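You operate a simulated robot arm through the tools that you are given. There is no shell and no other tool.

The job below is to be done with a simulated robot arm. You get a single attempt, and the scene is never put back.

## Task
Pat both lumpy pouches even; put each in the tray with its word.

The check looks at the end state, three seconds after you hand in, the way a careful person would. Anything else that was tipped, shoved, dropped, spilled or broken makes it a failure.

## Robot
A 7-joint arm with a fingered hand, fixed in place. Base frame: the origin is at the foot of the arm, x ahead of it, y to its left, z up. Readings come in m, degrees, newtons and seconds.
Its first joint turns from -166.0 to 166.0 degrees. Payload 4.7 kg.
The TCP is the grasp point between the finger pads, 0.036 m short of the fingertips. In the tool frame z runs along the fingers and y along their closing line. The gripper opens to 0.12 m. The gripper's body begins 0.042 m behind the TCP. The gripper is a hand of 5 fingers: y runs from the thumb to the fingers, the wrist lies at [-0.018, -0.122, -0.21] in the tool frame.
Orientation is that of the tool frame in the base frame, as a unit quaternion [x, y, z, w]. With the fingers straight down and the wrist toward the robot, the tool's x, y and z point along [0, 1, 0], [1, 0, 0] and [0, 0, -1] of the base frame.

## Interface
- The arm moves only by the tool drive_tool. Its argument "steps" is a list of rows, each an object (a shift or turn left out is 0) with "travel": the shift along the tool's x, y, z in units of 25 mm (1.0 is 25 mm), a list of three; "turn": the turn, a rotation vector about the tool's x, y, z in units of 5 degrees (1.0 is 5 degrees), a list of three. In form: [{"travel": [dx, dy, dz], "turn": [ax, ay, az]}, ...]. A call has 1 to 20 rows; each row shifts and turns the commanded pose from where the row before left it, along the tool's axes as they then stand. A call with a number of a shift or a turn outside -1 to 1 is refused whole. A row lasts 0.2 s, in which the tool goes at most 0.05 m and 8.6 degrees; a call with a longer step from one row to the next is refused whole. Where a pose cannot be reached the arm comes as near as it can. A force on the tool above 40 N (or 10 N above the force at the start of the call, whichever is more), or a blocked arm, ends the call early, and 0.2 s more pass. In this call time passes only in rows, and 0.2 s behind the last. It gives the time, the measured TCP pose, the force on the tool (base axes), the opening and the grip force at its end, in the units of the frame above (readings bear some noise), with the torque about the TCP (base axes, N m) and any sound that the robot's microphone picked up.
- Cameras (640 x 400 px; columns grow to the right, rows downward): "scene" is fixed at [0.0468, 0.6559, 1.6122]; the picture's right is [-0.22, -0.98, 0.00], its down [-0.92, 0.20, -0.33] and it looks along [0.32, -0.07, -0.95] (base axes); focal length 326 px, centre (320, 200). "wrist" rides on the gripper at [0.073, -0.091, -0.143] in the tool frame; the picture's right is [-0.80, 0.28, -0.53], its down [-0.53, -0.73, 0.42] and it looks along [-0.27, 0.62, 0.74] (tool axes); focal length 234 px, centre (320, 200). There is no depth. A picture from a camera that has moved, and an enlarged one, comes with that camera's place and axes in the base frame and with its lens. The place of the scene camera against the robot may be out by one fixed shift of up to 0.012 m in any direction.
- capture(camera): a new picture of that camera. It takes no simulated time.
- move_fingers(index, middle, ring, little, thumb_bend, thumb_turn): sets how far each is bent, from 0 (flat) to 100 (curled in); at 30 the hand is open as for a grip, at 70 the pads meet at the TCP. One left out holds its place. A second passes; each finger stops where it meets its share of the squeeze, and holds until it gets a number again. It is the only way to open and close the hand. It gives what a move gives, with no picture; readings hold the bend of each and the force on index, middle, ring, little, thumb and palm. thumb_turn goes from beside the hand (0) to across from the fingers (100), as for a grip.
- inspect(camera, box): a new picture of the part [left, top, right, bottom] of that camera's present view, enlarged. It takes no simulated time.
- hand_in(): hands the job in; it is judged then, once.

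Nothing tells you positions but the pictures and the camera data. Unless the task says otherwise, let go and move clear before handing in.

The tools are called after "Call:" as name(argument=value, ...) on one line, values as JSON. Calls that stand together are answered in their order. drive_tool: Moves the arm, as the interface text tells. Its arguments: {"type":"object","properties":{"steps":{"type":"array","items":{"type":"object","properties":{"travel":{"type":"array","items":{"type":"number"}},"turn":{"type":"array","items":{"type":"number"}}}}}},"required":["steps"]} The other tools are called the same way: move_fingers (index, middle, ring, little, thumb_bend, thumb_turn) moves the fingers one by one; capture (camera) takes a picture; inspect (camera, box) takes an enlarged picture of a part of a camera's view; hand_in () hands the job in.

At the start:

```text
time_s: 0.0
position: [0.0808, 0.4687, 1.1001]
tool_rot: [0.707, 0.707, 0.0, -0.001]
wrist_force: [0.6, -0.1, 0.2]
wrist_torque: [0.01, 0.03, -0.01]
gripper_width: 0.1198
gripper_force: 0.1
shape: jaw
bend: [30.0, 30.0, 30.0, 30.0, 30.0, 98.0]
finger forces: [0.1, 0.0, 0.0, 0.1, 0.1, 0.0]
```

scene: 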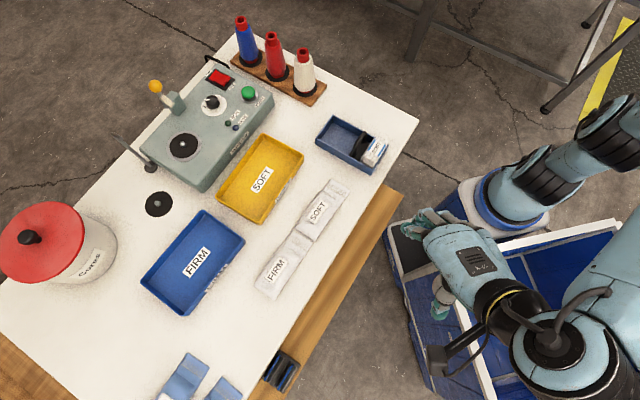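
wrist: 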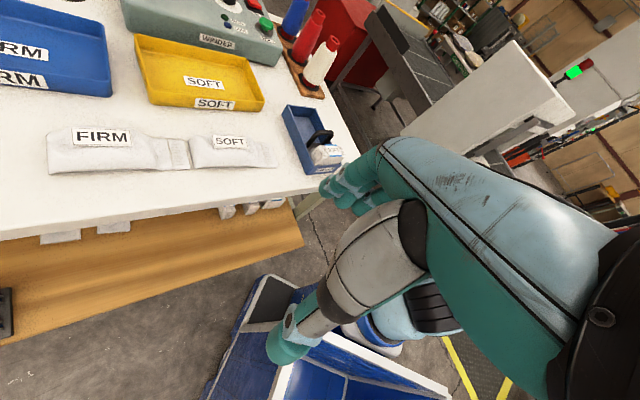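

I see a table with a blue FIRM tray, a yellow SOFT tray, and two pale pouches labelled FIRM and SOFT lying end to end near the table's front edge. I'll look more closely before moving.

Call:
inspect(camera="scene", box=[230, 160, 370, 310])

Call:
inspect(camera="scene", box=[130, 60, 420, 320])

Call:
inspect(camera="wrist", box=[20, 90, 360, 250])

Call:
inspect(camera="scene", box=[130, 310, 310, 400])

```text
2.67 times, centred on (300, 235) of scene
camera zoom: at [0.0468, 0.6559, 1.6122], right [-0.22, -0.98, 0.0], down [-0.92, 0.2, -0.33], along [0.32, -0.07, -0.95], focal length 869 px, centre (373, 107)
```

zoom: 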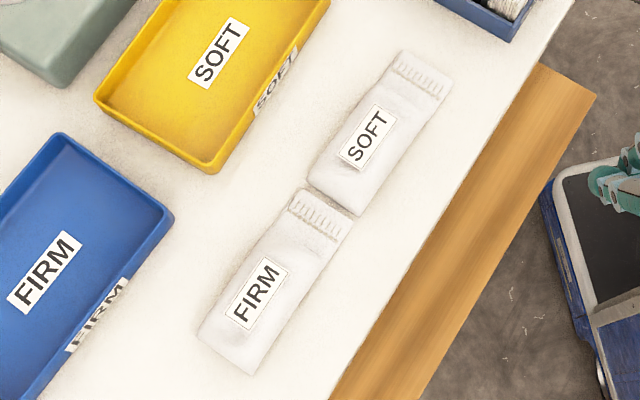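

```text
1.54 times, centred on (275, 190) of scene
camera zoom: at [0.0468, 0.6559, 1.6122], right [-0.22, -0.98, 0.0], down [-0.92, 0.2, -0.33], along [0.32, -0.07, -0.95], focal length 502 px, centre (389, 215)
```

zoom: 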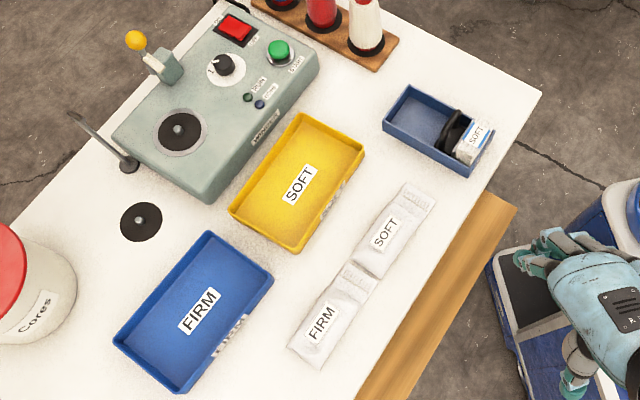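

```text
1.88 times, centred on (190, 170) of wrist
camera zoom: at [-0.0103, 0.5409, 1.2441], right [0.28, -0.8, 0.53], down [-0.73, -0.53, -0.42], along [0.62, -0.27, -0.74], focal length 441 px, centre (565, 256)
```

zoom: 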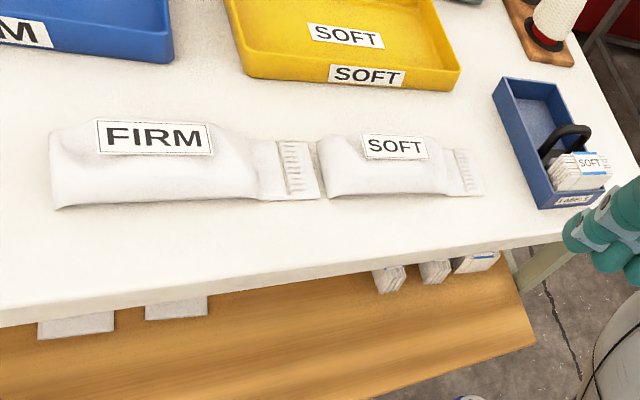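

```text
3.56 times, centred on (220, 355) of scene
camera zoom: at [0.0468, 0.6559, 1.6122], right [-0.22, -0.98, 0.0], down [-0.92, 0.2, -0.33], along [0.32, -0.07, -0.95], focal length 1159 px, centre (676, -351)
```

zoom: 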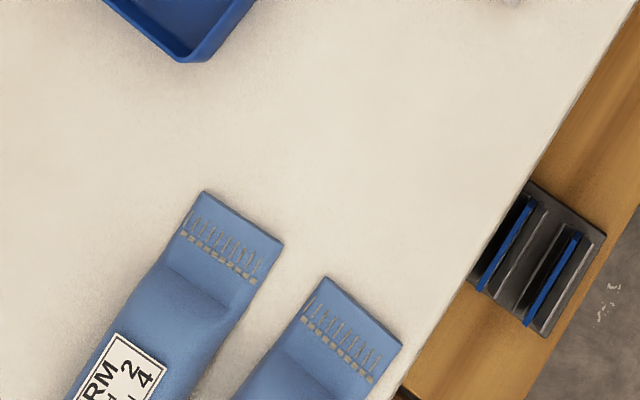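

The white FIRM and SOFT pouches lie near (0.15, 0.73) and (0.26, 0.61) by triangulation, with the table top at about z 0.9, and blue pouches are half out of view at the left. I'll raise and turn the hand so the wrist camera shows the rest of the table.

Call:
drive_tool(steps=[{"travel": [0, 0, -0.6], "turn": [0, 0, -1]}, {"travel": [0, 0, -0.6], "turn": [0, 0, -1]}, {"travel": [0, 0, -0.6], "turn": [0, 0, -1]}, {"travel": [0, 0, -0.6], "turn": [0, 0, -1]}, {"travel": [0, 0, -0.6], "turn": [0, 0, -1]}, {"travel": [0, 0, -0.6], "turn": [0, 0, -1]}, {"travel": [0, 0, -0.6], "turn": [0, 0, -1]}, {"travel": [0, 0, -0.6], "turn": [0, 0, -1]}, {"travel": [0, 0, -0.6], "turn": [0, 0, -1]}, {"travel": [0, 0, -0.6], "turn": [0, 0, -1]}, {"travel": [0, 0, -0.6], "turn": [0, 0, -1]}, {"travel": [0, 0, -0.6], "turn": [0, 0, -1]}])

Call:
capture(camera="wrist")

```text
time_s: 2.6
position: [0.0824, 0.469, 1.28]
tool_rot: [0.257, 0.966, 0.0, 0.0]
wrist_force: [-0.7, 0.2, -0.7]
wrist_torque: [-0.03, -0.02, 0.0]
gripper_width: 0.1196
gripper_force: 0.0
shape: jaw
bend: [30.0, 30.0, 30.0, 30.0, 30.0, 98.0]
finger forces: [0.1, 0.0, 0.0, 0.1, 0.0, 0.1]
```

```text
taken
camera wrist: at [-0.0278, 0.4258, 1.4237], right [0.84, -0.16, 0.53], down [0.1, -0.9, -0.42], along [0.54, 0.4, -0.74], focal length 234 px, centre (320, 200)
```

wrist: 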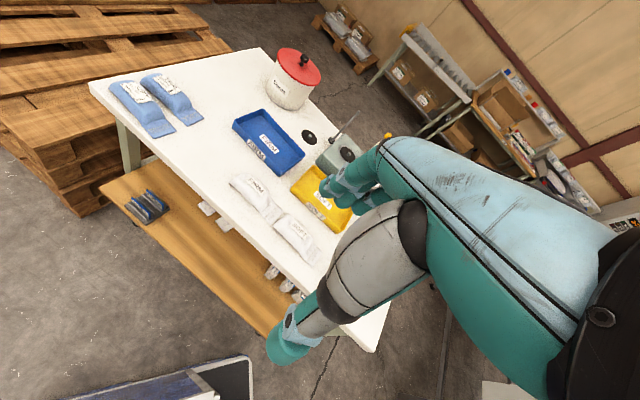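

Call:
inspect(camera="wrist", box=[80, 60, 220, 150])

Call:
inspect(camera="wrist", box=[220, 100, 360, 270])

```text
4.44 times, centred on (150, 105) of wrist
camera zoom: at [-0.0278, 0.4258, 1.4237], right [0.84, -0.16, 0.53], down [0.1, -0.9, -0.42], along [0.54, 0.4, -0.74], focal length 1041 px, centre (1076, 622)
```

zoom: 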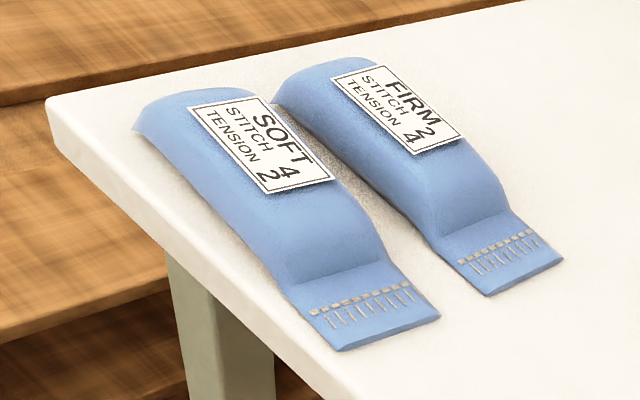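

```text
2.35 times, centred on (290, 185) of wrist
camera zoom: at [-0.0278, 0.4258, 1.4237], right [0.84, -0.16, 0.53], down [0.1, -0.9, -0.42], along [0.54, 0.4, -0.74], focal length 551 px, centre (391, 235)
```

zoom: 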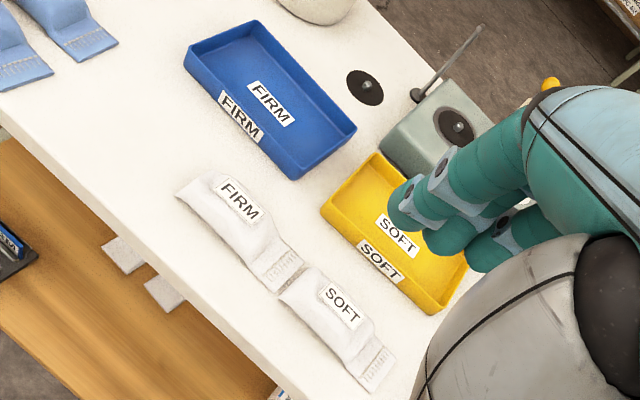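

The two blue pouches are smooth, labelled samples, so the two white ones are the lumpy pouches. Each is about 0.144 x 0.058 m, with its long axis at 45 degrees. I'll line the hand up with them and take a closer look.

Call:
drive_tool(steps=[{"turn": [0, 0, 1]}, {"turn": [0, 0, 1]}, {"turn": [0, 0, 1]}, {"travel": [-0.6, 1, 0.5]}, {"travel": [-0.6, 1, 0.5]}, {"travel": [-0.6, 1, 0.5]}, {"travel": [-0.6, 1, 0.5]}, {"travel": [-0.6, 0.5, 0.5]}, {"travel": [-0.6, 0.5, 0.5]}, {"travel": [-0.6, 0.5, 0.5]}, {"travel": [-0.6, 0.5, 0.5]}])

Call:
capture(camera="wrist")

Call:
capture(camera="scene")

```text
time_s: 5.0
position: [0.2724, 0.4902, 1.1798]
tool_rot: [0.383, 0.924, 0.0, 0.0]
wrist_force: [-0.5, -1.3, 0.6]
wrist_torque: [0.0, 0.03, -0.05]
gripper_width: 0.1196
gripper_force: 0.1
shape: jaw
bend: [30.0, 30.0, 30.0, 30.0, 30.0, 98.0]
finger forces: [0.0, 0.1, 0.0, 0.0, 0.0, 0.0]
```

```text
taken
camera wrist: at [0.1564, 0.4762, 1.325], right [0.77, -0.37, 0.52], down [-0.14, -0.89, -0.42], along [0.63, 0.25, -0.74], focal length 234 px, centre (320, 200)
```

wrist: 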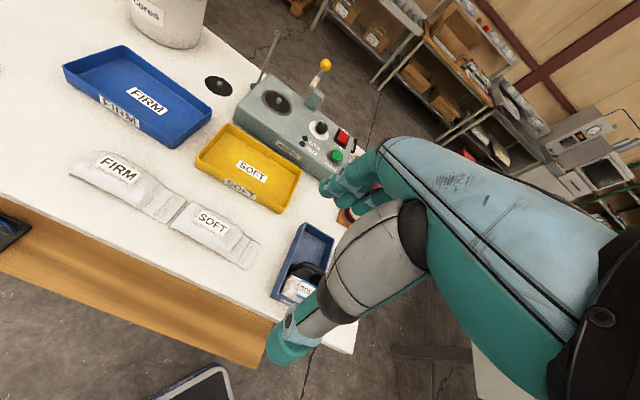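

```text
taken
```

scene: 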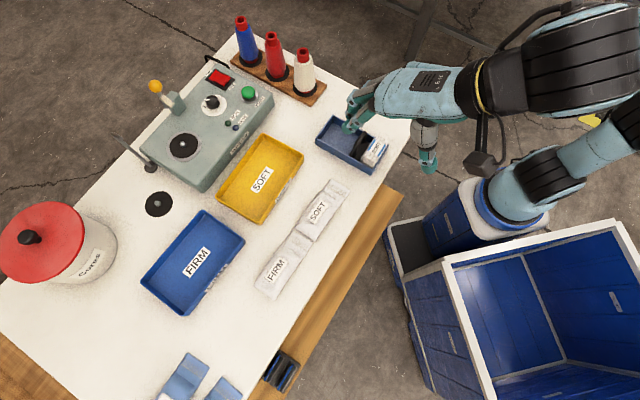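

The hand is now lined up beside the pouches. I'll enlarge the view of them to see where the lumps are.

Call:
inspect(camera="wrist", box=[60, 130, 280, 280])

Call:
inspect(camera="wrist", box=[150, 180, 270, 270])

Call:
inspect(camera="scene", box=[300, 50, 460, 200])

```text
2.67 times, centred on (170, 205) of wrist
camera zoom: at [0.1564, 0.4762, 1.325], right [0.77, -0.37, 0.52], down [-0.14, -0.89, -0.42], along [0.63, 0.25, -0.74], focal length 624 px, centre (720, 187)
```

zoom: 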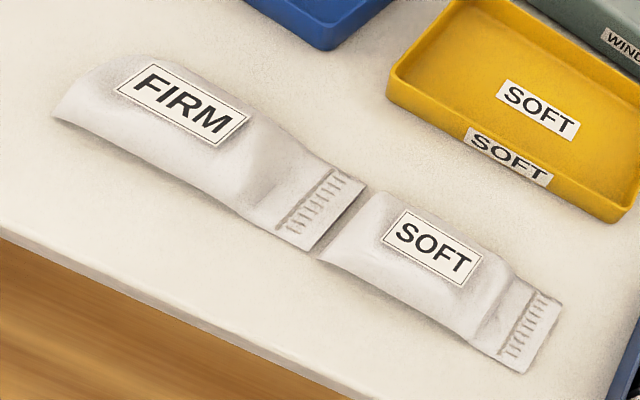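

```text
4.44 times, centred on (210, 225) of wrist
camera zoom: at [0.1564, 0.4762, 1.325], right [0.77, -0.37, 0.52], down [-0.14, -0.89, -0.42], along [0.63, 0.25, -0.74], focal length 1041 px, centre (809, 89)
```

zoom: 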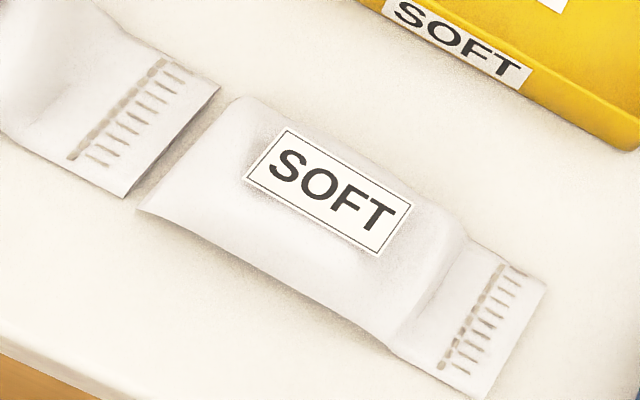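

```text
2.67 times, centred on (380, 125) of scene
camera zoom: at [0.0468, 0.6559, 1.6122], right [-0.22, -0.98, 0.0], down [-0.92, 0.2, -0.33], along [0.32, -0.07, -0.95], focal length 869 px, centre (160, 400)
```

zoom: 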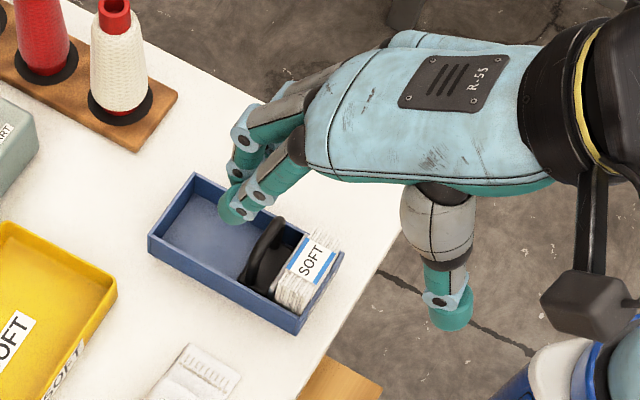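

Both white pouches have uneven fill, and the samples show how they should look. I'll flatten the hand while it is clear of everything to learn how the palm and fingers lie for patting.

Call:
move_fingers(index=0, middle=0, ring=0, little=0, thumb_bend=0, thumb_turn=0)

Call:
capture(camera="wrist")

Call:
inspect(camera="scene", box=[280, 30, 460, 200])

```text
time_s: 6.0
position: [0.2729, 0.4898, 1.1802]
tool_rot: [0.382, 0.924, 0.0, -0.001]
wrist_force: [-0.6, 0.6, -1.0]
wrist_torque: [0.04, 0.01, 0.01]
gripper_width: 0.203
gripper_force: 0.0
shape: fingers
bend: [0.0, 0.0, 0.0, 0.0, 0.0, 0.0]
finger forces: [0.1, 0.1, 0.1, 0.0, 0.0, 0.1]
```

```text
taken
camera wrist: at [0.1563, 0.4763, 1.325], right [0.77, -0.37, 0.53], down [-0.14, -0.89, -0.42], along [0.63, 0.25, -0.74], focal length 234 px, centre (320, 200)
```

wrist: 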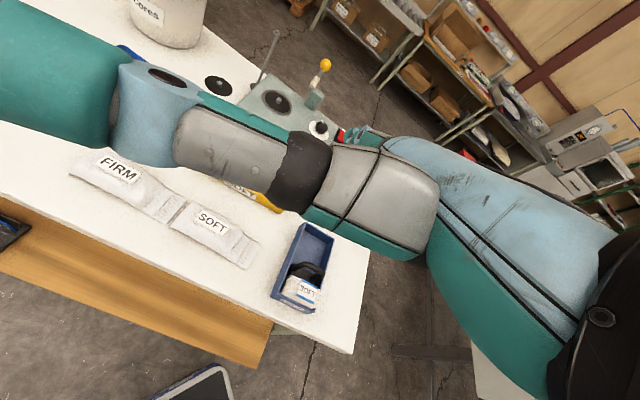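

```text
2.35 times, centred on (370, 115) of scene
camera zoom: at [0.0468, 0.6559, 1.6122], right [-0.22, -0.98, 0.0], down [-0.92, 0.2, -0.33], along [0.32, -0.07, -0.95], focal length 767 px, centre (202, 400)
```

zoom: 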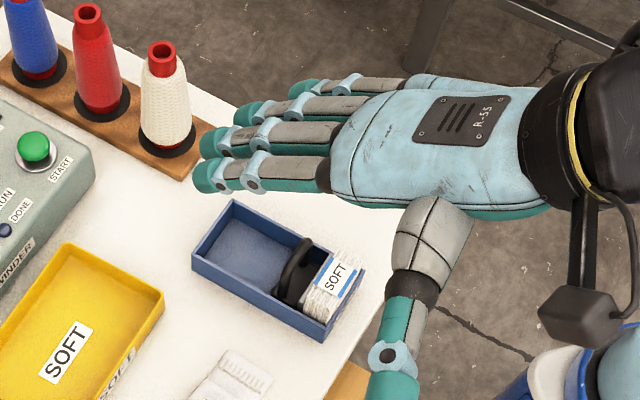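

With the hand flat, the fingers slope about 40 degrees below horizontal. The pouch tops are near z 0.915 and the table near 0.877. I'll pitch the hand up 40 degrees so the palm and fingers lie level, and shift over the SOFT pouch while still high.

Call:
drive_tool(steps=[{"travel": [0.484, 0, 0], "turn": [-1, 0, 0]}, {"travel": [0.484, 0, 0], "turn": [-1, 0, 0]}, {"travel": [0.484, 0, 0], "turn": [-1, 0, 0]}, {"travel": [0.484, 0, 0], "turn": [-1, 0, 0]}, {"travel": [0.484, 0, 0], "turn": [-1, 0, 0]}, {"travel": [0.484, 0, 0], "turn": [-1, 0, 0]}, {"travel": [0.484, 0, 0], "turn": [-1, 0, 0]}, {"travel": [0.484, 0, 0], "turn": [-1, 0, 0]}])

Call:
capture(camera="wrist")

Call:
capture(camera="scene")

```text
time_s: 7.8
position: [0.2034, 0.557, 1.1803]
tool_rot: [0.36, 0.868, 0.317, 0.13]
wrist_force: [0.1, -0.3, 0.3]
wrist_torque: [0.0, 0.0, -0.01]
gripper_width: 0.2034
gripper_force: 0.1
shape: fingers
bend: [0.0, 0.0, 0.0, 0.0, 0.0, 0.0]
finger forces: [0.0, 0.1, 0.0, 0.0, 0.1, 0.0]
```

```text
taken
camera wrist: at [0.037, 0.4938, 1.2323], right [0.48, -0.66, 0.58], down [0.17, -0.58, -0.8], along [0.86, 0.48, -0.17], focal length 234 px, centre (320, 200)
```

wrist: 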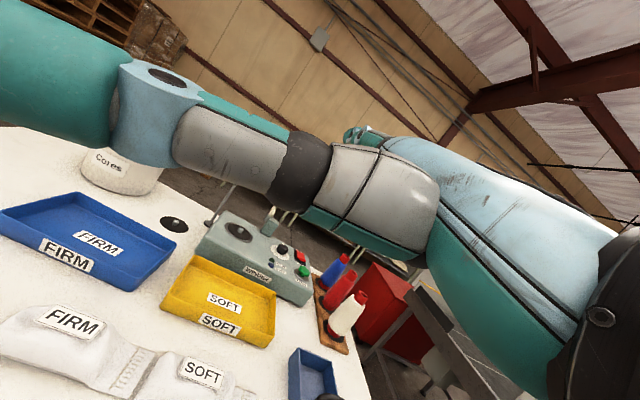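

```text
taken
```

scene: 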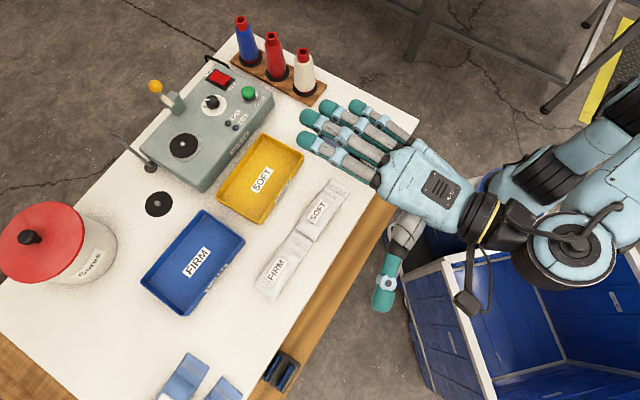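

The hand is now level and its fingers line up with the SOFT pouch's filled part, with the thumb staying off the table edge. I'll bring it down to hover above the pouch.

Call:
drive_tool(steps=[{"travel": [0, -0.536, 0.908]}, {"travel": [0, -0.536, 0.908]}, {"travel": [0, -0.536, 0.908]}, {"travel": [0, -0.536, 0.908]}, {"travel": [0, -0.536, 0.908]}, {"travel": [0, -0.536, 0.908]}, {"travel": [0, -0.536, 0.908]}, {"travel": [0, -0.536, 0.908]}, {"travel": [0, -0.536, 0.908]}, {"travel": [0, -0.536, 0.908]}])

Call:
capture(camera="wrist")

Call:
inspect(camera="scene", box=[220, 120, 460, 320])

```text
time_s: 10.0
position: [0.2346, 0.5887, 0.9195]
tool_rot: [0.361, 0.868, 0.316, 0.131]
wrist_force: [0.3, -0.1, 0.2]
wrist_torque: [0.01, 0.0, -0.01]
gripper_width: 0.2033
gripper_force: 0.1
shape: fingers
bend: [0.0, 0.0, 0.0, 0.0, 0.0, 0.0]
finger forces: [0.1, 0.0, 0.0, 0.0, 0.0, 0.1]
```

```text
taken
camera wrist: at [0.0683, 0.5263, 0.9713], right [0.48, -0.66, 0.58], down [0.17, -0.58, -0.8], along [0.86, 0.48, -0.17], focal length 234 px, centre (320, 200)
```

wrist: 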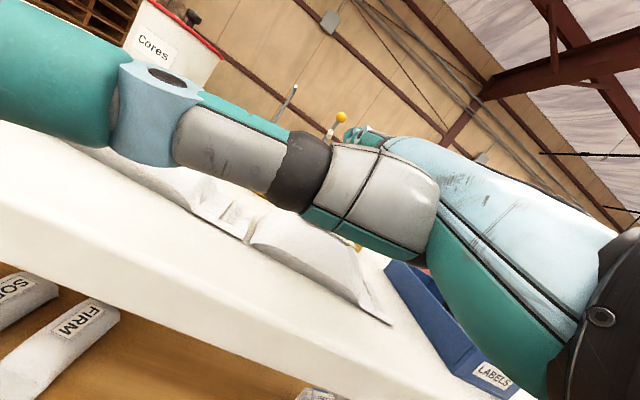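

```text
2.00 times, centred on (340, 220) of scene
camera zoom: at [0.0468, 0.6559, 1.6122], right [-0.22, -0.98, 0.0], down [-0.92, 0.2, -0.33], along [0.32, -0.07, -0.95], focal length 652 px, centre (280, 160)
```

zoom: 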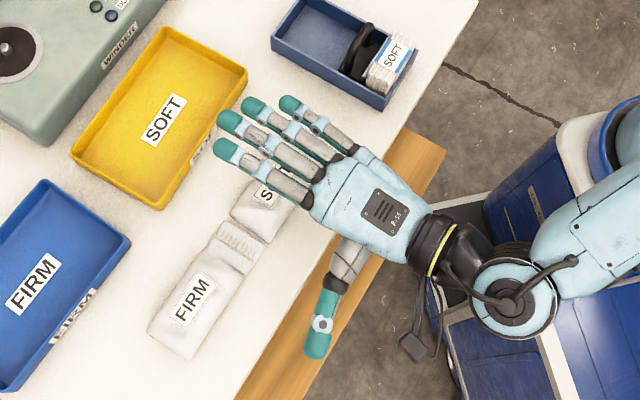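

The hand is level about 9 cm above the SOFT pouch and clear of the LABELS box and trays. The shelf below holds other pouches that I'll leave alone. I'll lower it most of the way.

Call:
drive_tool(steps=[{"travel": [0, -0.514, 0.613]}, {"travel": [0, -0.514, 0.613]}, {"travel": [0, -0.257, 0.306]}])

Call:
capture(camera="wrist")

Call:
inspect(camera="scene", box=[220, 120, 460, 320])

```text
time_s: 10.8
position: [0.2343, 0.5893, 0.8709]
tool_rot: [0.359, 0.868, 0.316, 0.131]
wrist_force: [0.2, 0.5, 0.1]
wrist_torque: [0.03, 0.0, -0.02]
gripper_width: 0.2032
gripper_force: 0.1
shape: fingers
bend: [0.0, 0.0, 0.0, 0.0, 0.0, 0.0]
finger forces: [0.0, 0.0, 0.0, 0.0, 0.0, 0.0]
```

```text
taken
camera wrist: at [0.0686, 0.5261, 0.9232], right [0.48, -0.66, 0.58], down [0.17, -0.58, -0.8], along [0.86, 0.48, -0.17], focal length 234 px, centre (320, 200)
```

wrist: 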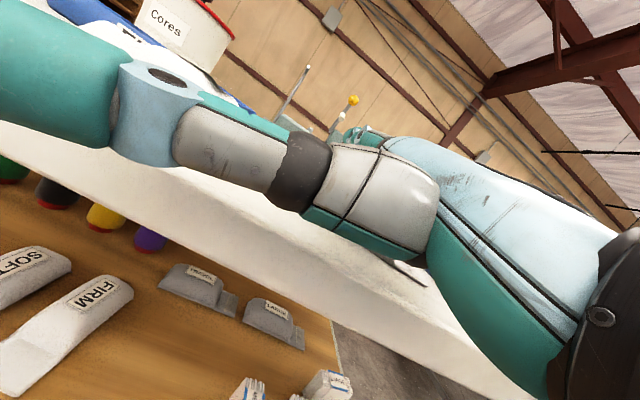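

```text
2.00 times, centred on (340, 220) of scene
camera zoom: at [0.0468, 0.6559, 1.6122], right [-0.22, -0.98, 0.0], down [-0.92, 0.2, -0.33], along [0.32, -0.07, -0.95], focal length 652 px, centre (280, 160)
```

zoom: 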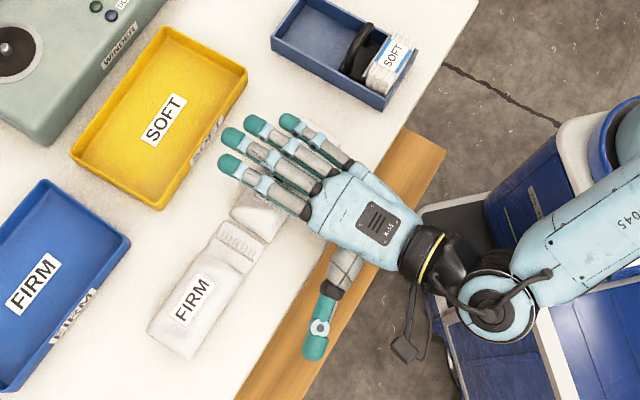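

The fingers span the SOFT pouch with no contact yet. I'll continue down in small steps and watch the force readings.

Call:
drive_tool(steps=[{"travel": [0, -0.0643, 0.0766]}, {"travel": [0, -0.0643, 0.0766]}, {"travel": [0, -0.0643, 0.0766]}, {"travel": [0, -0.0643, 0.0766]}])

Call:
drive_tool(steps=[{"travel": [0, -0.0643, 0.0766]}])

Call:
drive_tool(steps=[{"travel": [0, -0.0643, 0.0766]}])

```text
time_s: 11.8
position: [0.2342, 0.5882, 0.8609]
tool_rot: [0.36, 0.868, 0.316, 0.13]
wrist_force: [0.3, 0.1, -0.3]
wrist_torque: [0.0, -0.01, 0.02]
gripper_width: 0.2032
gripper_force: 0.1
shape: fingers
bend: [0.0, 0.0, 0.0, 0.0, 0.0, 0.0]
finger forces: [0.1, 0.1, 0.0, 0.0, 0.1, 0.0]
```

```text
time_s: 12.2
position: [0.2346, 0.5886, 0.8584]
tool_rot: [0.36, 0.868, 0.316, 0.131]
wrist_force: [-0.6, -0.2, -0.2]
wrist_torque: [0.0, 0.01, 0.0]
gripper_width: 0.2034
gripper_force: 0.0
shape: fingers
bend: [0.0, 0.0, 0.0, 0.0, 0.0, 0.0]
finger forces: [0.0, 0.1, 0.1, 0.0, 0.1, 0.0]
```

```text
time_s: 12.6
position: [0.234, 0.5894, 0.8555]
tool_rot: [0.36, 0.868, 0.316, 0.131]
wrist_force: [-0.1, -0.9, -0.4]
wrist_torque: [-0.01, -0.02, 0.0]
gripper_width: 0.2031
gripper_force: 0.1
shape: fingers
bend: [0.0, 0.0, 0.0, 0.0, 0.0, 0.0]
finger forces: [0.0, 0.0, 0.0, 0.0, 0.1, 0.0]
```

Still no contact at TCP z 0.8555, with the fingers near z 0.94. I'll keep stepping down.

Call:
drive_tool(steps=[{"travel": [0, -0.0643, 0.0766]}])

Call:
drive_tool(steps=[{"travel": [0, -0.0643, 0.0766]}])

Call:
drive_tool(steps=[{"travel": [0, -0.0643, 0.0766]}])

```text
time_s: 13.0
position: [0.2345, 0.5877, 0.8524]
tool_rot: [0.359, 0.868, 0.316, 0.13]
wrist_force: [0.5, -0.1, 0.1]
wrist_torque: [-0.03, 0.02, 0.0]
gripper_width: 0.2031
gripper_force: 0.1
shape: fingers
bend: [0.0, 0.0, 0.0, 0.0, 0.0, 0.0]
finger forces: [0.1, 0.1, 0.0, 0.0, 0.0, 0.0]
```

```text
time_s: 13.4
position: [0.2348, 0.5885, 0.8498]
tool_rot: [0.36, 0.868, 0.317, 0.131]
wrist_force: [1.2, 0.6, 0.7]
wrist_torque: [0.02, 0.02, 0.01]
gripper_width: 0.2034
gripper_force: 0.2
shape: fingers
bend: [0.0, 0.0, 0.0, 0.0, 0.0, 0.0]
finger forces: [0.1, 0.1, 0.0, 0.0, 0.0, 0.0]
```

```text
time_s: 13.8
position: [0.2341, 0.59, 0.8494]
tool_rot: [0.359, 0.868, 0.316, 0.131]
wrist_force: [-0.2, -0.2, 1.0]
wrist_torque: [0.03, -0.01, 0.01]
gripper_width: 0.2035
gripper_force: 0.6
shape: fingers
bend: [0.0, 0.0, 0.0, 0.0, 0.0, 0.0]
finger forces: [1.4, 0.1, 0.2, 0.0, 0.0, 0.0]
```

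Contact has begun: the index finger reads 1.4 N on the high end of the SOFT pouch. I'll check the view, then continue gently.

Call:
drive_tool(steps=[{"travel": [0, -0.0643, 0.0766]}])

Call:
capture(camera="wrist")

Call:
inspect(camera="scene", box=[240, 150, 400, 280])

```text
time_s: 14.2
position: [0.233, 0.5894, 0.8471]
tool_rot: [0.36, 0.868, 0.317, 0.13]
wrist_force: [0.0, 0.5, 8.4]
wrist_torque: [0.08, -0.12, -0.01]
gripper_width: 0.2037
gripper_force: 4.4
shape: fingers
bend: [0.0, 0.0, 0.0, 0.0, 0.0, 0.0]
finger forces: [5.9, 0.7, 2.7, 0.0, 0.1, 0.0]
```

```text
taken
camera wrist: at [0.0677, 0.5259, 0.8988], right [0.48, -0.66, 0.58], down [0.17, -0.58, -0.8], along [0.86, 0.48, -0.16], focal length 234 px, centre (320, 200)
```

wrist: 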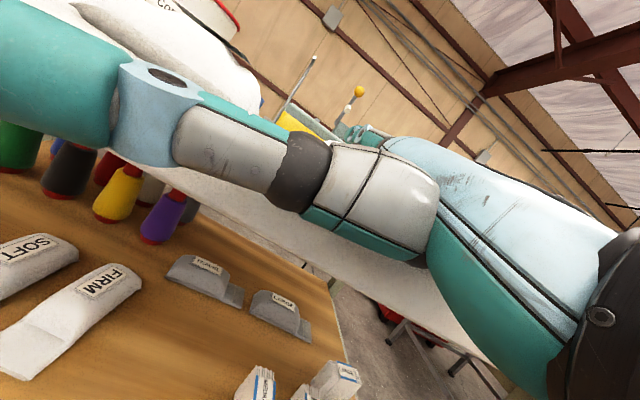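

```text
3.08 times, centred on (320, 215) of scene
camera zoom: at [0.0468, 0.6559, 1.6122], right [-0.22, -0.98, 0.0], down [-0.92, 0.2, -0.33], along [0.32, -0.07, -0.95], focal length 1003 px, centre (320, 154)
```

zoom: 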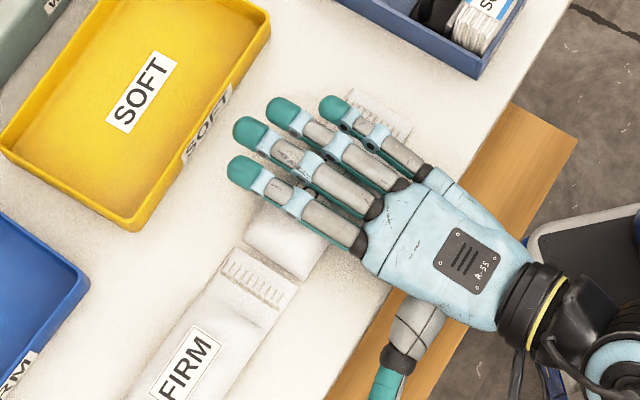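

Index and ring press on two high spots (5.9 N and 2.7 N) with a dip under the middle finger. I'll lift back and look at what this light pat did.

Call:
drive_tool(steps=[{"travel": [0, 0.514, -0.613]}, {"travel": [0, 0.514, -0.613]}, {"travel": [0, 0.514, -0.613]}, {"travel": [0, -0.92, -0.77]}, {"travel": [0, -0.92, -0.77]}, {"travel": [0, -0.92, -0.77]}, {"travel": [0, -0.92, -0.77]}])

Call:
inspect(camera="scene", box=[240, 160, 370, 310])

Call:
capture(camera="wrist")

```text
time_s: 15.8
position: [0.1465, 0.504, 0.9048]
tool_rot: [0.36, 0.868, 0.317, 0.131]
wrist_force: [-0.3, -0.2, 0.4]
wrist_torque: [0.01, 0.01, -0.01]
gripper_width: 0.2035
gripper_force: 0.1
shape: fingers
bend: [0.0, 0.0, 0.0, 0.0, 0.0, 0.0]
finger forces: [0.0, 0.1, 0.0, 0.0, 0.1, 0.1]
```

```text
2.67 times, centred on (305, 235) of scene
camera zoom: at [0.0468, 0.6559, 1.6122], right [-0.22, -0.98, 0.0], down [-0.92, 0.2, -0.33], along [0.32, -0.07, -0.95], focal length 869 px, centre (360, 107)
```

zoom: 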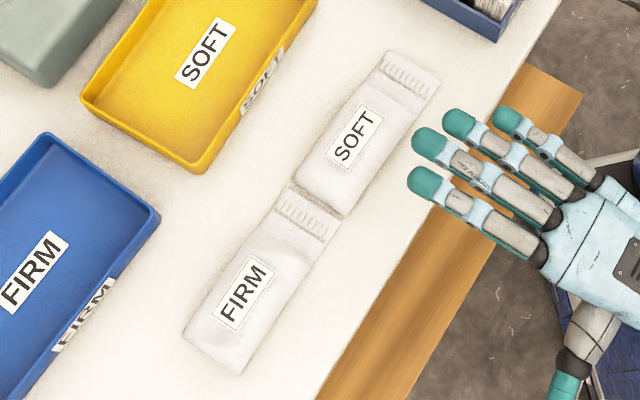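

```text
taken
camera wrist: at [-0.0183, 0.4402, 0.957], right [0.48, -0.66, 0.58], down [0.17, -0.58, -0.8], along [0.86, 0.48, -0.17], focal length 234 px, centre (320, 200)
```

wrist: 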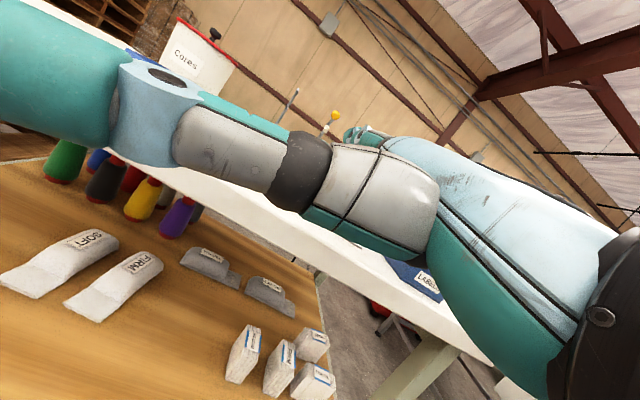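

The hand is clear, so I'll enlarge both pouches and compare the SOFT one with the untouched FIRM one.

Call:
inspect(camera="scene", box=[295, 170, 355, 240])

Call:
inspect(camera="scene", box=[250, 225, 320, 305])

```text
5.71 times, centred on (325, 205) of scene
camera zoom: at [0.0468, 0.6559, 1.6122], right [-0.22, -0.98, 0.0], down [-0.92, 0.2, -0.33], along [0.32, -0.07, -0.95], focal length 1863 px, centre (291, 171)
```

zoom: 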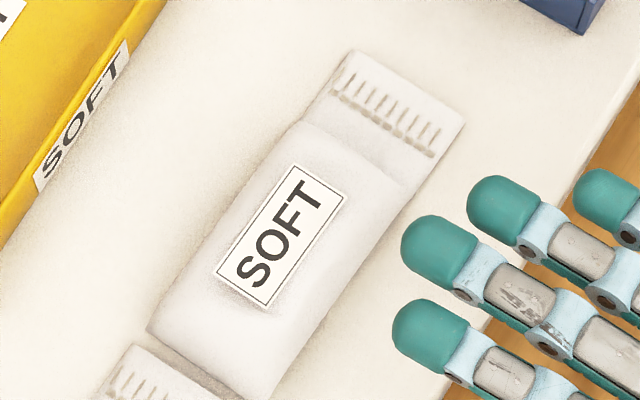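

```text
5.00 times, centred on (285, 265) of scene
camera zoom: at [0.0468, 0.6559, 1.6122], right [-0.22, -0.98, 0.0], down [-0.92, 0.2, -0.33], along [0.32, -0.07, -0.95], focal length 1630 px, centre (495, -125)
```

zoom: 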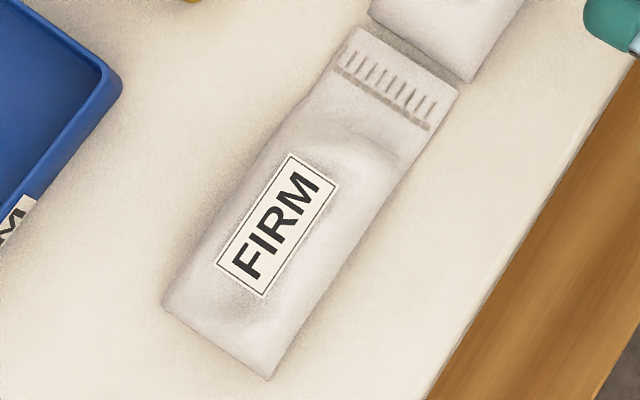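

The SOFT pouch already looks smoother after the pat, while FIRM still shows dents. I'll pat SOFT again, shifted about 12 mm toward its blunt end so the whole fill gets covered.

Call:
drive_tool(steps=[{"travel": [0.12, 0.92, 0.77]}, {"travel": [0.12, 0.92, 0.77]}, {"travel": [0.12, 0.92, 0.77]}, {"travel": [0.12, 0.92, 0.77]}, {"travel": [0, -0.514, 0.613]}, {"travel": [0, -0.514, 0.613]}, {"travel": [0, -0.257, 0.306]}])

Call:
drive_tool(steps=[{"travel": [0, -0.0643, 0.0766]}, {"travel": [0, -0.0643, 0.0766]}])

Call:
drive_tool(steps=[{"travel": [0, -0.0643, 0.0766]}])

Call:
drive_tool(steps=[{"travel": [0, -0.04, 0.0477]}])

```text
time_s: 17.4
position: [0.2269, 0.5972, 0.8536]
tool_rot: [0.359, 0.869, 0.315, 0.13]
wrist_force: [-0.6, -0.1, -0.3]
wrist_torque: [-0.01, -0.03, 0.02]
gripper_width: 0.2034
gripper_force: 0.1
shape: fingers
bend: [0.0, 0.0, 0.0, 0.0, 0.0, 0.0]
finger forces: [0.0, 0.1, 0.0, 0.0, 0.1, 0.0]
```

```text
time_s: 18.0
position: [0.2262, 0.5959, 0.8509]
tool_rot: [0.359, 0.868, 0.317, 0.131]
wrist_force: [0.5, 0.6, -0.2]
wrist_torque: [0.02, 0.0, -0.01]
gripper_width: 0.2033
gripper_force: 0.0
shape: fingers
bend: [0.0, 0.0, 0.0, 0.0, 0.0, 0.0]
finger forces: [0.0, 0.1, 0.1, 0.0, 0.0, 0.1]
```

```text
time_s: 18.4
position: [0.2264, 0.5964, 0.8487]
tool_rot: [0.359, 0.868, 0.316, 0.13]
wrist_force: [0.6, -1.4, 2.5]
wrist_torque: [0.02, -0.03, -0.01]
gripper_width: 0.2035
gripper_force: 0.9
shape: fingers
bend: [0.0, 0.0, 0.0, 0.0, 0.0, 0.0]
finger forces: [1.8, 0.0, 0.3, 0.0, 0.0, 0.0]
```

```text
time_s: 18.8
position: [0.2273, 0.5969, 0.8483]
tool_rot: [0.36, 0.868, 0.317, 0.131]
wrist_force: [-0.4, 0.7, 5.9]
wrist_torque: [0.05, -0.11, 0.01]
gripper_width: 0.2035
gripper_force: 2.3
shape: fingers
bend: [0.0, 0.0, 0.0, 0.0, 0.0, 0.0]
finger forces: [4.0, 0.1, 1.5, 0.0, 0.0, 0.0]
```

There are still high spots under the index and ring fingers at about 6 N. I'll press a little deeper in small steps.

Call:
drive_tool(steps=[{"travel": [0, -0.04, 0.0477]}])

Call:
drive_tool(steps=[{"travel": [0, -0.04, 0.0477]}])

Call:
drive_tool(steps=[{"travel": [0, 0, 0]}, {"travel": [0, 0, 0]}, {"travel": [0, 0, 0]}])

```text
time_s: 19.2
position: [0.2263, 0.5964, 0.8452]
tool_rot: [0.36, 0.868, 0.317, 0.131]
wrist_force: [0.0, 0.0, 13.3]
wrist_torque: [0.11, -0.21, 0.01]
gripper_width: 0.2038
gripper_force: 6.3
shape: fingers
bend: [0.0, 0.0, 0.0, 0.0, 0.0, 0.0]
finger forces: [7.2, 1.1, 3.7, 0.6, 0.0, 0.0]
```

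```text
time_s: 19.6
position: [0.2254, 0.5965, 0.8461]
tool_rot: [0.36, 0.867, 0.318, 0.13]
wrist_force: [1.7, -0.4, 22.1]
wrist_torque: [0.15, -0.28, 0.01]
gripper_width: 0.2043
gripper_force: 10.6
shape: fingers
bend: [0.0, 0.0, 0.0, 0.0, 0.0, 0.0]
finger forces: [10.8, 2.7, 6.6, 1.5, 0.1, 0.0]
```

```text
time_s: 20.4
position: [0.2252, 0.5964, 0.8453]
tool_rot: [0.36, 0.868, 0.317, 0.131]
wrist_force: [3.1, 0.5, 30.6]
wrist_torque: [0.01, -0.4, 0.0]
gripper_width: 0.2044
gripper_force: 14.3
shape: fingers
bend: [0.0, 0.0, 0.0, 0.0, 0.0, 0.0]
finger forces: [13.4, 4.6, 8.7, 2.1, 0.1, 0.1]
```

Force settled at about 30 N with all four fingers bearing, which is enough for the soft one. I'll lift off and look.

Call:
drive_tool(steps=[{"travel": [0, 0.514, -0.613]}, {"travel": [0, 0.514, -0.613]}, {"travel": [0, 0.514, -0.613]}, {"travel": [0, -0.92, -0.77]}, {"travel": [0, -0.92, -0.77]}, {"travel": [0, -0.92, -0.77]}, {"travel": [0, -0.92, -0.77]}])

Call:
inspect(camera="scene", box=[295, 170, 355, 240])

Call:
inspect(camera="scene", box=[240, 160, 370, 310])

```text
time_s: 22.0
position: [0.141, 0.513, 0.9023]
tool_rot: [0.36, 0.868, 0.316, 0.131]
wrist_force: [-0.5, -0.6, -0.7]
wrist_torque: [0.0, 0.02, 0.0]
gripper_width: 0.2034
gripper_force: 0.1
shape: fingers
bend: [0.0, 0.0, 0.0, 0.0, 0.0, 0.0]
finger forces: [0.0, 0.1, 0.1, 0.1, 0.0, 0.0]
```

```text
5.71 times, centred on (325, 205) of scene
camera zoom: at [0.0468, 0.6559, 1.6122], right [-0.22, -0.98, 0.0], down [-0.92, 0.2, -0.33], along [0.32, -0.07, -0.95], focal length 1863 px, centre (291, 171)
```

zoom: 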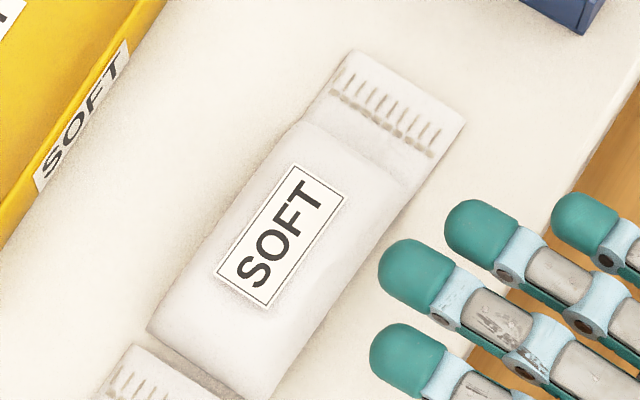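

```text
2.67 times, centred on (305, 235) of scene
camera zoom: at [0.0468, 0.6559, 1.6122], right [-0.22, -0.98, 0.0], down [-0.92, 0.2, -0.33], along [0.32, -0.07, -0.95], focal length 869 px, centre (360, 107)
```

zoom: 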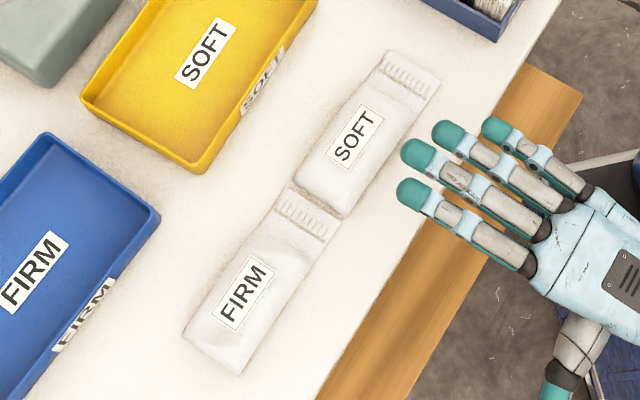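

SOFT now looks smooth. Next I'll shift over to the FIRM pouch (fill centred near e = 0.387 along the table edge) and pat it the same way.

Call:
drive_tool(steps=[{"travel": [0.92, 0, 0]}, {"travel": [0.92, 0, 0]}, {"travel": [0.92, 0, 0]}, {"travel": [0.92, 0, 0]}, {"travel": [0.92, 0, 0]}, {"travel": [0.92, 0, 0]}, {"travel": [0, 0.92, 0.77]}, {"travel": [0, 0.92, 0.77]}, {"travel": [0, 0.92, 0.77]}, {"travel": [0, 0.92, 0.77]}])

Call:
inspect(camera="scene", box=[200, 150, 400, 320])

```text
time_s: 24.2
position: [0.1265, 0.6926, 0.9029]
tool_rot: [0.359, 0.868, 0.316, 0.131]
wrist_force: [0.5, 0.9, 1.0]
wrist_torque: [-0.02, 0.01, 0.0]
gripper_width: 0.2033
gripper_force: 0.0
shape: fingers
bend: [0.0, 0.0, 0.0, 0.0, 0.0, 0.0]
finger forces: [0.0, 0.0, 0.0, 0.1, 0.0, 0.1]
```

```text
2.35 times, centred on (300, 235) of scene
camera zoom: at [0.0468, 0.6559, 1.6122], right [-0.22, -0.98, 0.0], down [-0.92, 0.2, -0.33], along [0.32, -0.07, -0.95], focal length 767 px, centre (367, 118)
```

zoom: 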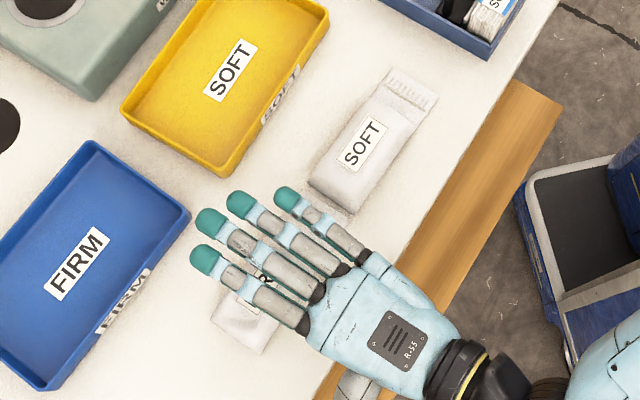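

The fingers are over the FIRM fill and clear of the blue tray. I'll lower to contact and press firmer here.

Call:
drive_tool(steps=[{"travel": [0, -0.514, 0.613]}, {"travel": [0, -0.514, 0.613]}, {"travel": [0, -0.129, 0.153]}])

Call:
drive_tool(steps=[{"travel": [0, -0.0643, 0.0766]}])

Call:
drive_tool(steps=[{"travel": [0, -0.0643, 0.0766]}])

Call:
drive_tool(steps=[{"travel": [0, -0.0643, 0.0766]}])

```text
time_s: 25.0
position: [0.1264, 0.6939, 0.8578]
tool_rot: [0.36, 0.868, 0.316, 0.131]
wrist_force: [1.3, -0.6, -0.3]
wrist_torque: [-0.01, 0.0, 0.01]
gripper_width: 0.2036
gripper_force: 0.1
shape: fingers
bend: [0.0, 0.0, 0.0, 0.0, 0.0, 0.0]
finger forces: [0.0, 0.1, 0.0, 0.0, 0.1, 0.0]
```

```text
time_s: 25.4
position: [0.1275, 0.6943, 0.8562]
tool_rot: [0.359, 0.868, 0.316, 0.13]
wrist_force: [-0.6, -1.2, -0.2]
wrist_torque: [0.02, -0.01, 0.0]
gripper_width: 0.203
gripper_force: 0.0
shape: fingers
bend: [0.0, 0.0, 0.0, 0.0, 0.0, 0.0]
finger forces: [0.0, 0.0, 0.1, 0.0, 0.0, 0.1]
```

```text
time_s: 25.8
position: [0.128, 0.6952, 0.8522]
tool_rot: [0.36, 0.868, 0.316, 0.131]
wrist_force: [0.3, 0.0, 0.2]
wrist_torque: [-0.01, 0.02, -0.02]
gripper_width: 0.2033
gripper_force: 0.1
shape: fingers
bend: [0.0, 0.0, 0.0, 0.0, 0.0, 0.0]
finger forces: [0.0, 0.1, 0.0, 0.0, 0.1, 0.1]
```

```text
time_s: 26.2
position: [0.128, 0.6943, 0.8509]
tool_rot: [0.36, 0.868, 0.316, 0.131]
wrist_force: [0.4, -0.4, 0.3]
wrist_torque: [-0.05, 0.03, -0.01]
gripper_width: 0.2036
gripper_force: 0.1
shape: fingers
bend: [0.0, 0.0, 0.0, 0.0, 0.0, 0.0]
finger forces: [0.0, 0.1, 0.0, 0.0, 0.0, 0.0]
```

No contact yet at z 0.851. I'll keep stepping.

Call:
drive_tool(steps=[{"travel": [0, -0.0643, 0.0766]}])

Call:
drive_tool(steps=[{"travel": [0, -0.05, 0.06]}])

Call:
drive_tool(steps=[{"travel": [0, -0.04, 0.0477]}])

```text
time_s: 26.6
position: [0.1274, 0.6929, 0.8477]
tool_rot: [0.36, 0.868, 0.316, 0.132]
wrist_force: [0.0, 0.7, 1.5]
wrist_torque: [0.03, 0.01, 0.05]
gripper_width: 0.2032
gripper_force: 0.1
shape: fingers
bend: [0.0, 0.0, 0.0, 0.0, 0.0, 0.0]
finger forces: [1.1, 0.0, 0.1, 0.1, 0.0, 0.0]
```

```text
time_s: 27.0
position: [0.1285, 0.6949, 0.8478]
tool_rot: [0.359, 0.869, 0.316, 0.13]
wrist_force: [-0.6, 1.1, 4.0]
wrist_torque: [0.04, -0.08, 0.02]
gripper_width: 0.2038
gripper_force: 1.7
shape: fingers
bend: [0.0, 0.0, 0.0, 0.0, 0.0, 0.0]
finger forces: [3.1, 0.0, 0.7, 0.0, 0.0, 0.0]
```

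```text
time_s: 27.4
position: [0.1274, 0.6939, 0.8464]
tool_rot: [0.36, 0.868, 0.317, 0.131]
wrist_force: [0.1, 0.9, 9.5]
wrist_torque: [0.09, -0.14, 0.03]
gripper_width: 0.2034
gripper_force: 3.8
shape: fingers
bend: [0.0, 0.0, 0.0, 0.0, 0.0, 0.0]
finger forces: [5.8, 0.6, 2.0, 0.1, 0.0, 0.0]
```

Contact follows the same pattern, at 9.5 N. I'll press further in small steps.

Call:
drive_tool(steps=[{"travel": [0, -0.04, 0.0477]}])

Call:
drive_tool(steps=[{"travel": [0, -0.03, 0.036]}, {"travel": [0, 0, 0]}, {"travel": [0, 0, 0]}])

```text
time_s: 27.8
position: [0.1289, 0.6942, 0.8464]
tool_rot: [0.36, 0.868, 0.317, 0.129]
wrist_force: [-2.0, -1.6, 15.5]
wrist_torque: [0.32, -0.32, -0.01]
gripper_width: 0.2039
gripper_force: 7.6
shape: fingers
bend: [0.0, 0.0, 0.0, 0.0, 0.0, 0.0]
finger forces: [9.3, 2.1, 4.0, 0.1, 0.1, 0.0]
```

```text
time_s: 28.6
position: [0.1281, 0.6937, 0.8438]
tool_rot: [0.36, 0.868, 0.317, 0.131]
wrist_force: [-0.6, -3.5, 25.4]
wrist_torque: [0.42, -0.49, -0.07]
gripper_width: 0.2044
gripper_force: 12.9
shape: fingers
bend: [0.0, 0.0, 0.0, 0.0, 0.0, 0.0]
finger forces: [13.6, 5.0, 7.2, 0.0, 0.1, 0.1]
```

FIRM has taken about 25 N. I'll lift and look at it.

Call:
drive_tool(steps=[{"travel": [0, 0.514, -0.613]}, {"travel": [0, 0.514, -0.613]}, {"travel": [0, 0.514, -0.613]}, {"travel": [0, -0.92, -0.77]}, {"travel": [0, -0.92, -0.77]}, {"travel": [0, -0.92, -0.77]}, {"travel": [0, -0.92, -0.77]}])

Call:
inspect(camera="scene", box=[250, 225, 320, 305])

Call:
inspect(camera="scene", box=[240, 160, 370, 310])

```text
time_s: 30.2
position: [0.0411, 0.61, 0.9014]
tool_rot: [0.36, 0.868, 0.316, 0.131]
wrist_force: [-0.5, 0.4, 0.7]
wrist_torque: [0.04, 0.02, 0.02]
gripper_width: 0.2036
gripper_force: 0.1
shape: fingers
bend: [0.0, 0.0, 0.0, 0.0, 0.0, 0.0]
finger forces: [0.0, 0.0, 0.0, 0.0, 0.0, 0.0]
```

```text
5.00 times, centred on (285, 265) of scene
camera zoom: at [0.0468, 0.6559, 1.6122], right [-0.22, -0.98, 0.0], down [-0.92, 0.2, -0.33], along [0.32, -0.07, -0.95], focal length 1630 px, centre (495, -125)
```

zoom: 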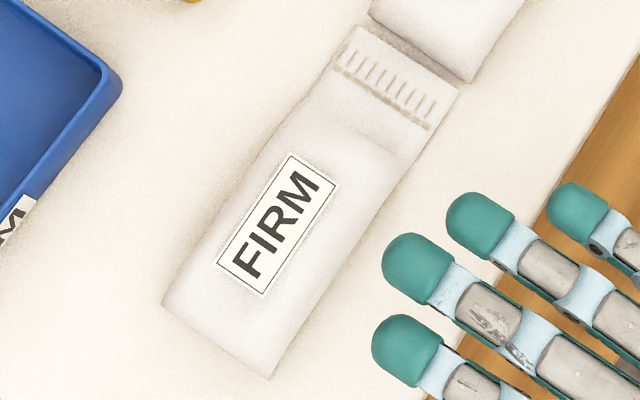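

```text
2.67 times, centred on (305, 235) of scene
camera zoom: at [0.0468, 0.6559, 1.6122], right [-0.22, -0.98, 0.0], down [-0.92, 0.2, -0.33], along [0.32, -0.07, -0.95], focal length 869 px, centre (360, 107)
```

zoom: 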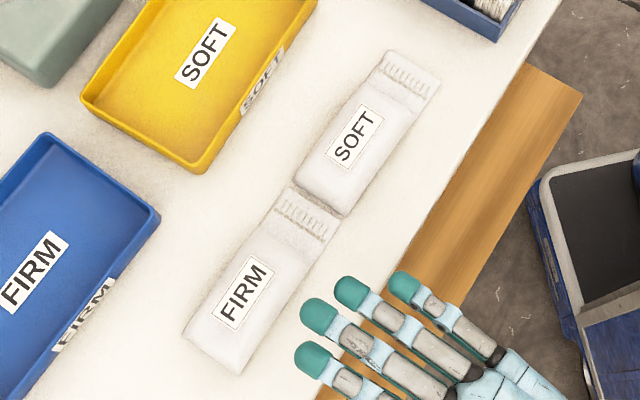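

FIRM looks much smoother too. I'll raise the hand, return it to pointing down, and open the fingers for a grip so the wrist camera can show both pouches from the side.

Call:
drive_tool(steps=[{"travel": [0, 0.64, -0.77]}, {"travel": [0, 0.64, -0.77]}, {"travel": [0, 0.64, -0.77]}, {"travel": [0, 0.64, -0.77]}, {"travel": [0, 0.64, -0.77]}, {"travel": [0, 0.64, -0.77]}, {"travel": [0, 0.64, -0.77]}, {"travel": [0, 0.64, -0.77]}, {"travel": [-0.6, 0, 0], "turn": [1, 0, 0]}, {"travel": [-0.6, 0, 0], "turn": [1, 0, 0]}, {"travel": [-0.6, 0, 0], "turn": [1, 0, 0]}, {"travel": [-0.6, 0, 0], "turn": [1, 0, 0]}, {"travel": [-0.6, 0, 0], "turn": [1, 0, 0]}, {"travel": [-0.6, 0, 0], "turn": [1, 0, 0]}, {"travel": [-0.6, 0, 0], "turn": [1, 0, 0]}, {"travel": [-0.6, 0, 0], "turn": [1, 0, 0]}])

Call:
move_fingers(index=30, middle=30, ring=30, little=30, thumb_bend=30, thumb_turn=98)

Call:
capture(camera="wrist")

```text
time_s: 33.6
position: [0.1272, 0.5244, 1.0997]
tool_rot: [0.382, 0.924, -0.001, -0.001]
wrist_force: [0.4, -0.1, 0.1]
wrist_torque: [0.0, -0.01, 0.0]
gripper_width: 0.2035
gripper_force: 0.0
shape: fingers
bend: [0.0, 0.0, 0.0, 0.0, 0.0, 0.0]
finger forces: [0.0, 0.0, 0.1, 0.1, 0.0, 0.1]
```

```text
time_s: 34.6
position: [0.1282, 0.5265, 1.0999]
tool_rot: [0.383, 0.924, 0.0, 0.0]
wrist_force: [0.3, -0.2, 0.2]
wrist_torque: [-0.02, 0.0, 0.0]
gripper_width: 0.1229
gripper_force: 0.0
shape: fingers
bend: [30.0, 30.0, 30.0, 30.0, 30.0, 96.0]
finger forces: [0.0, 0.1, 0.0, 0.0, 0.0, 0.1]
```

```text
taken
camera wrist: at [0.012, 0.5121, 1.2448], right [0.77, -0.37, 0.53], down [-0.14, -0.89, -0.42], along [0.63, 0.25, -0.74], focal length 234 px, centre (320, 200)
```

wrist: 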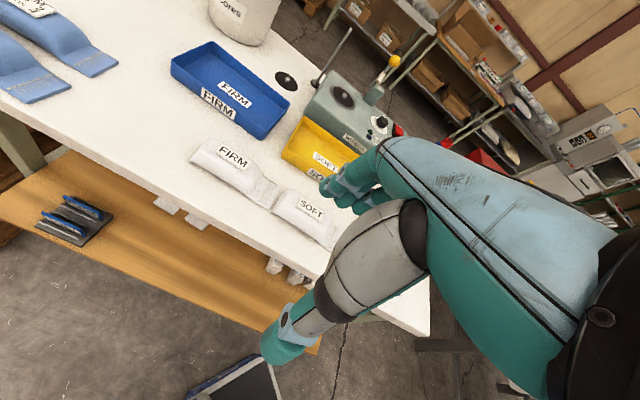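

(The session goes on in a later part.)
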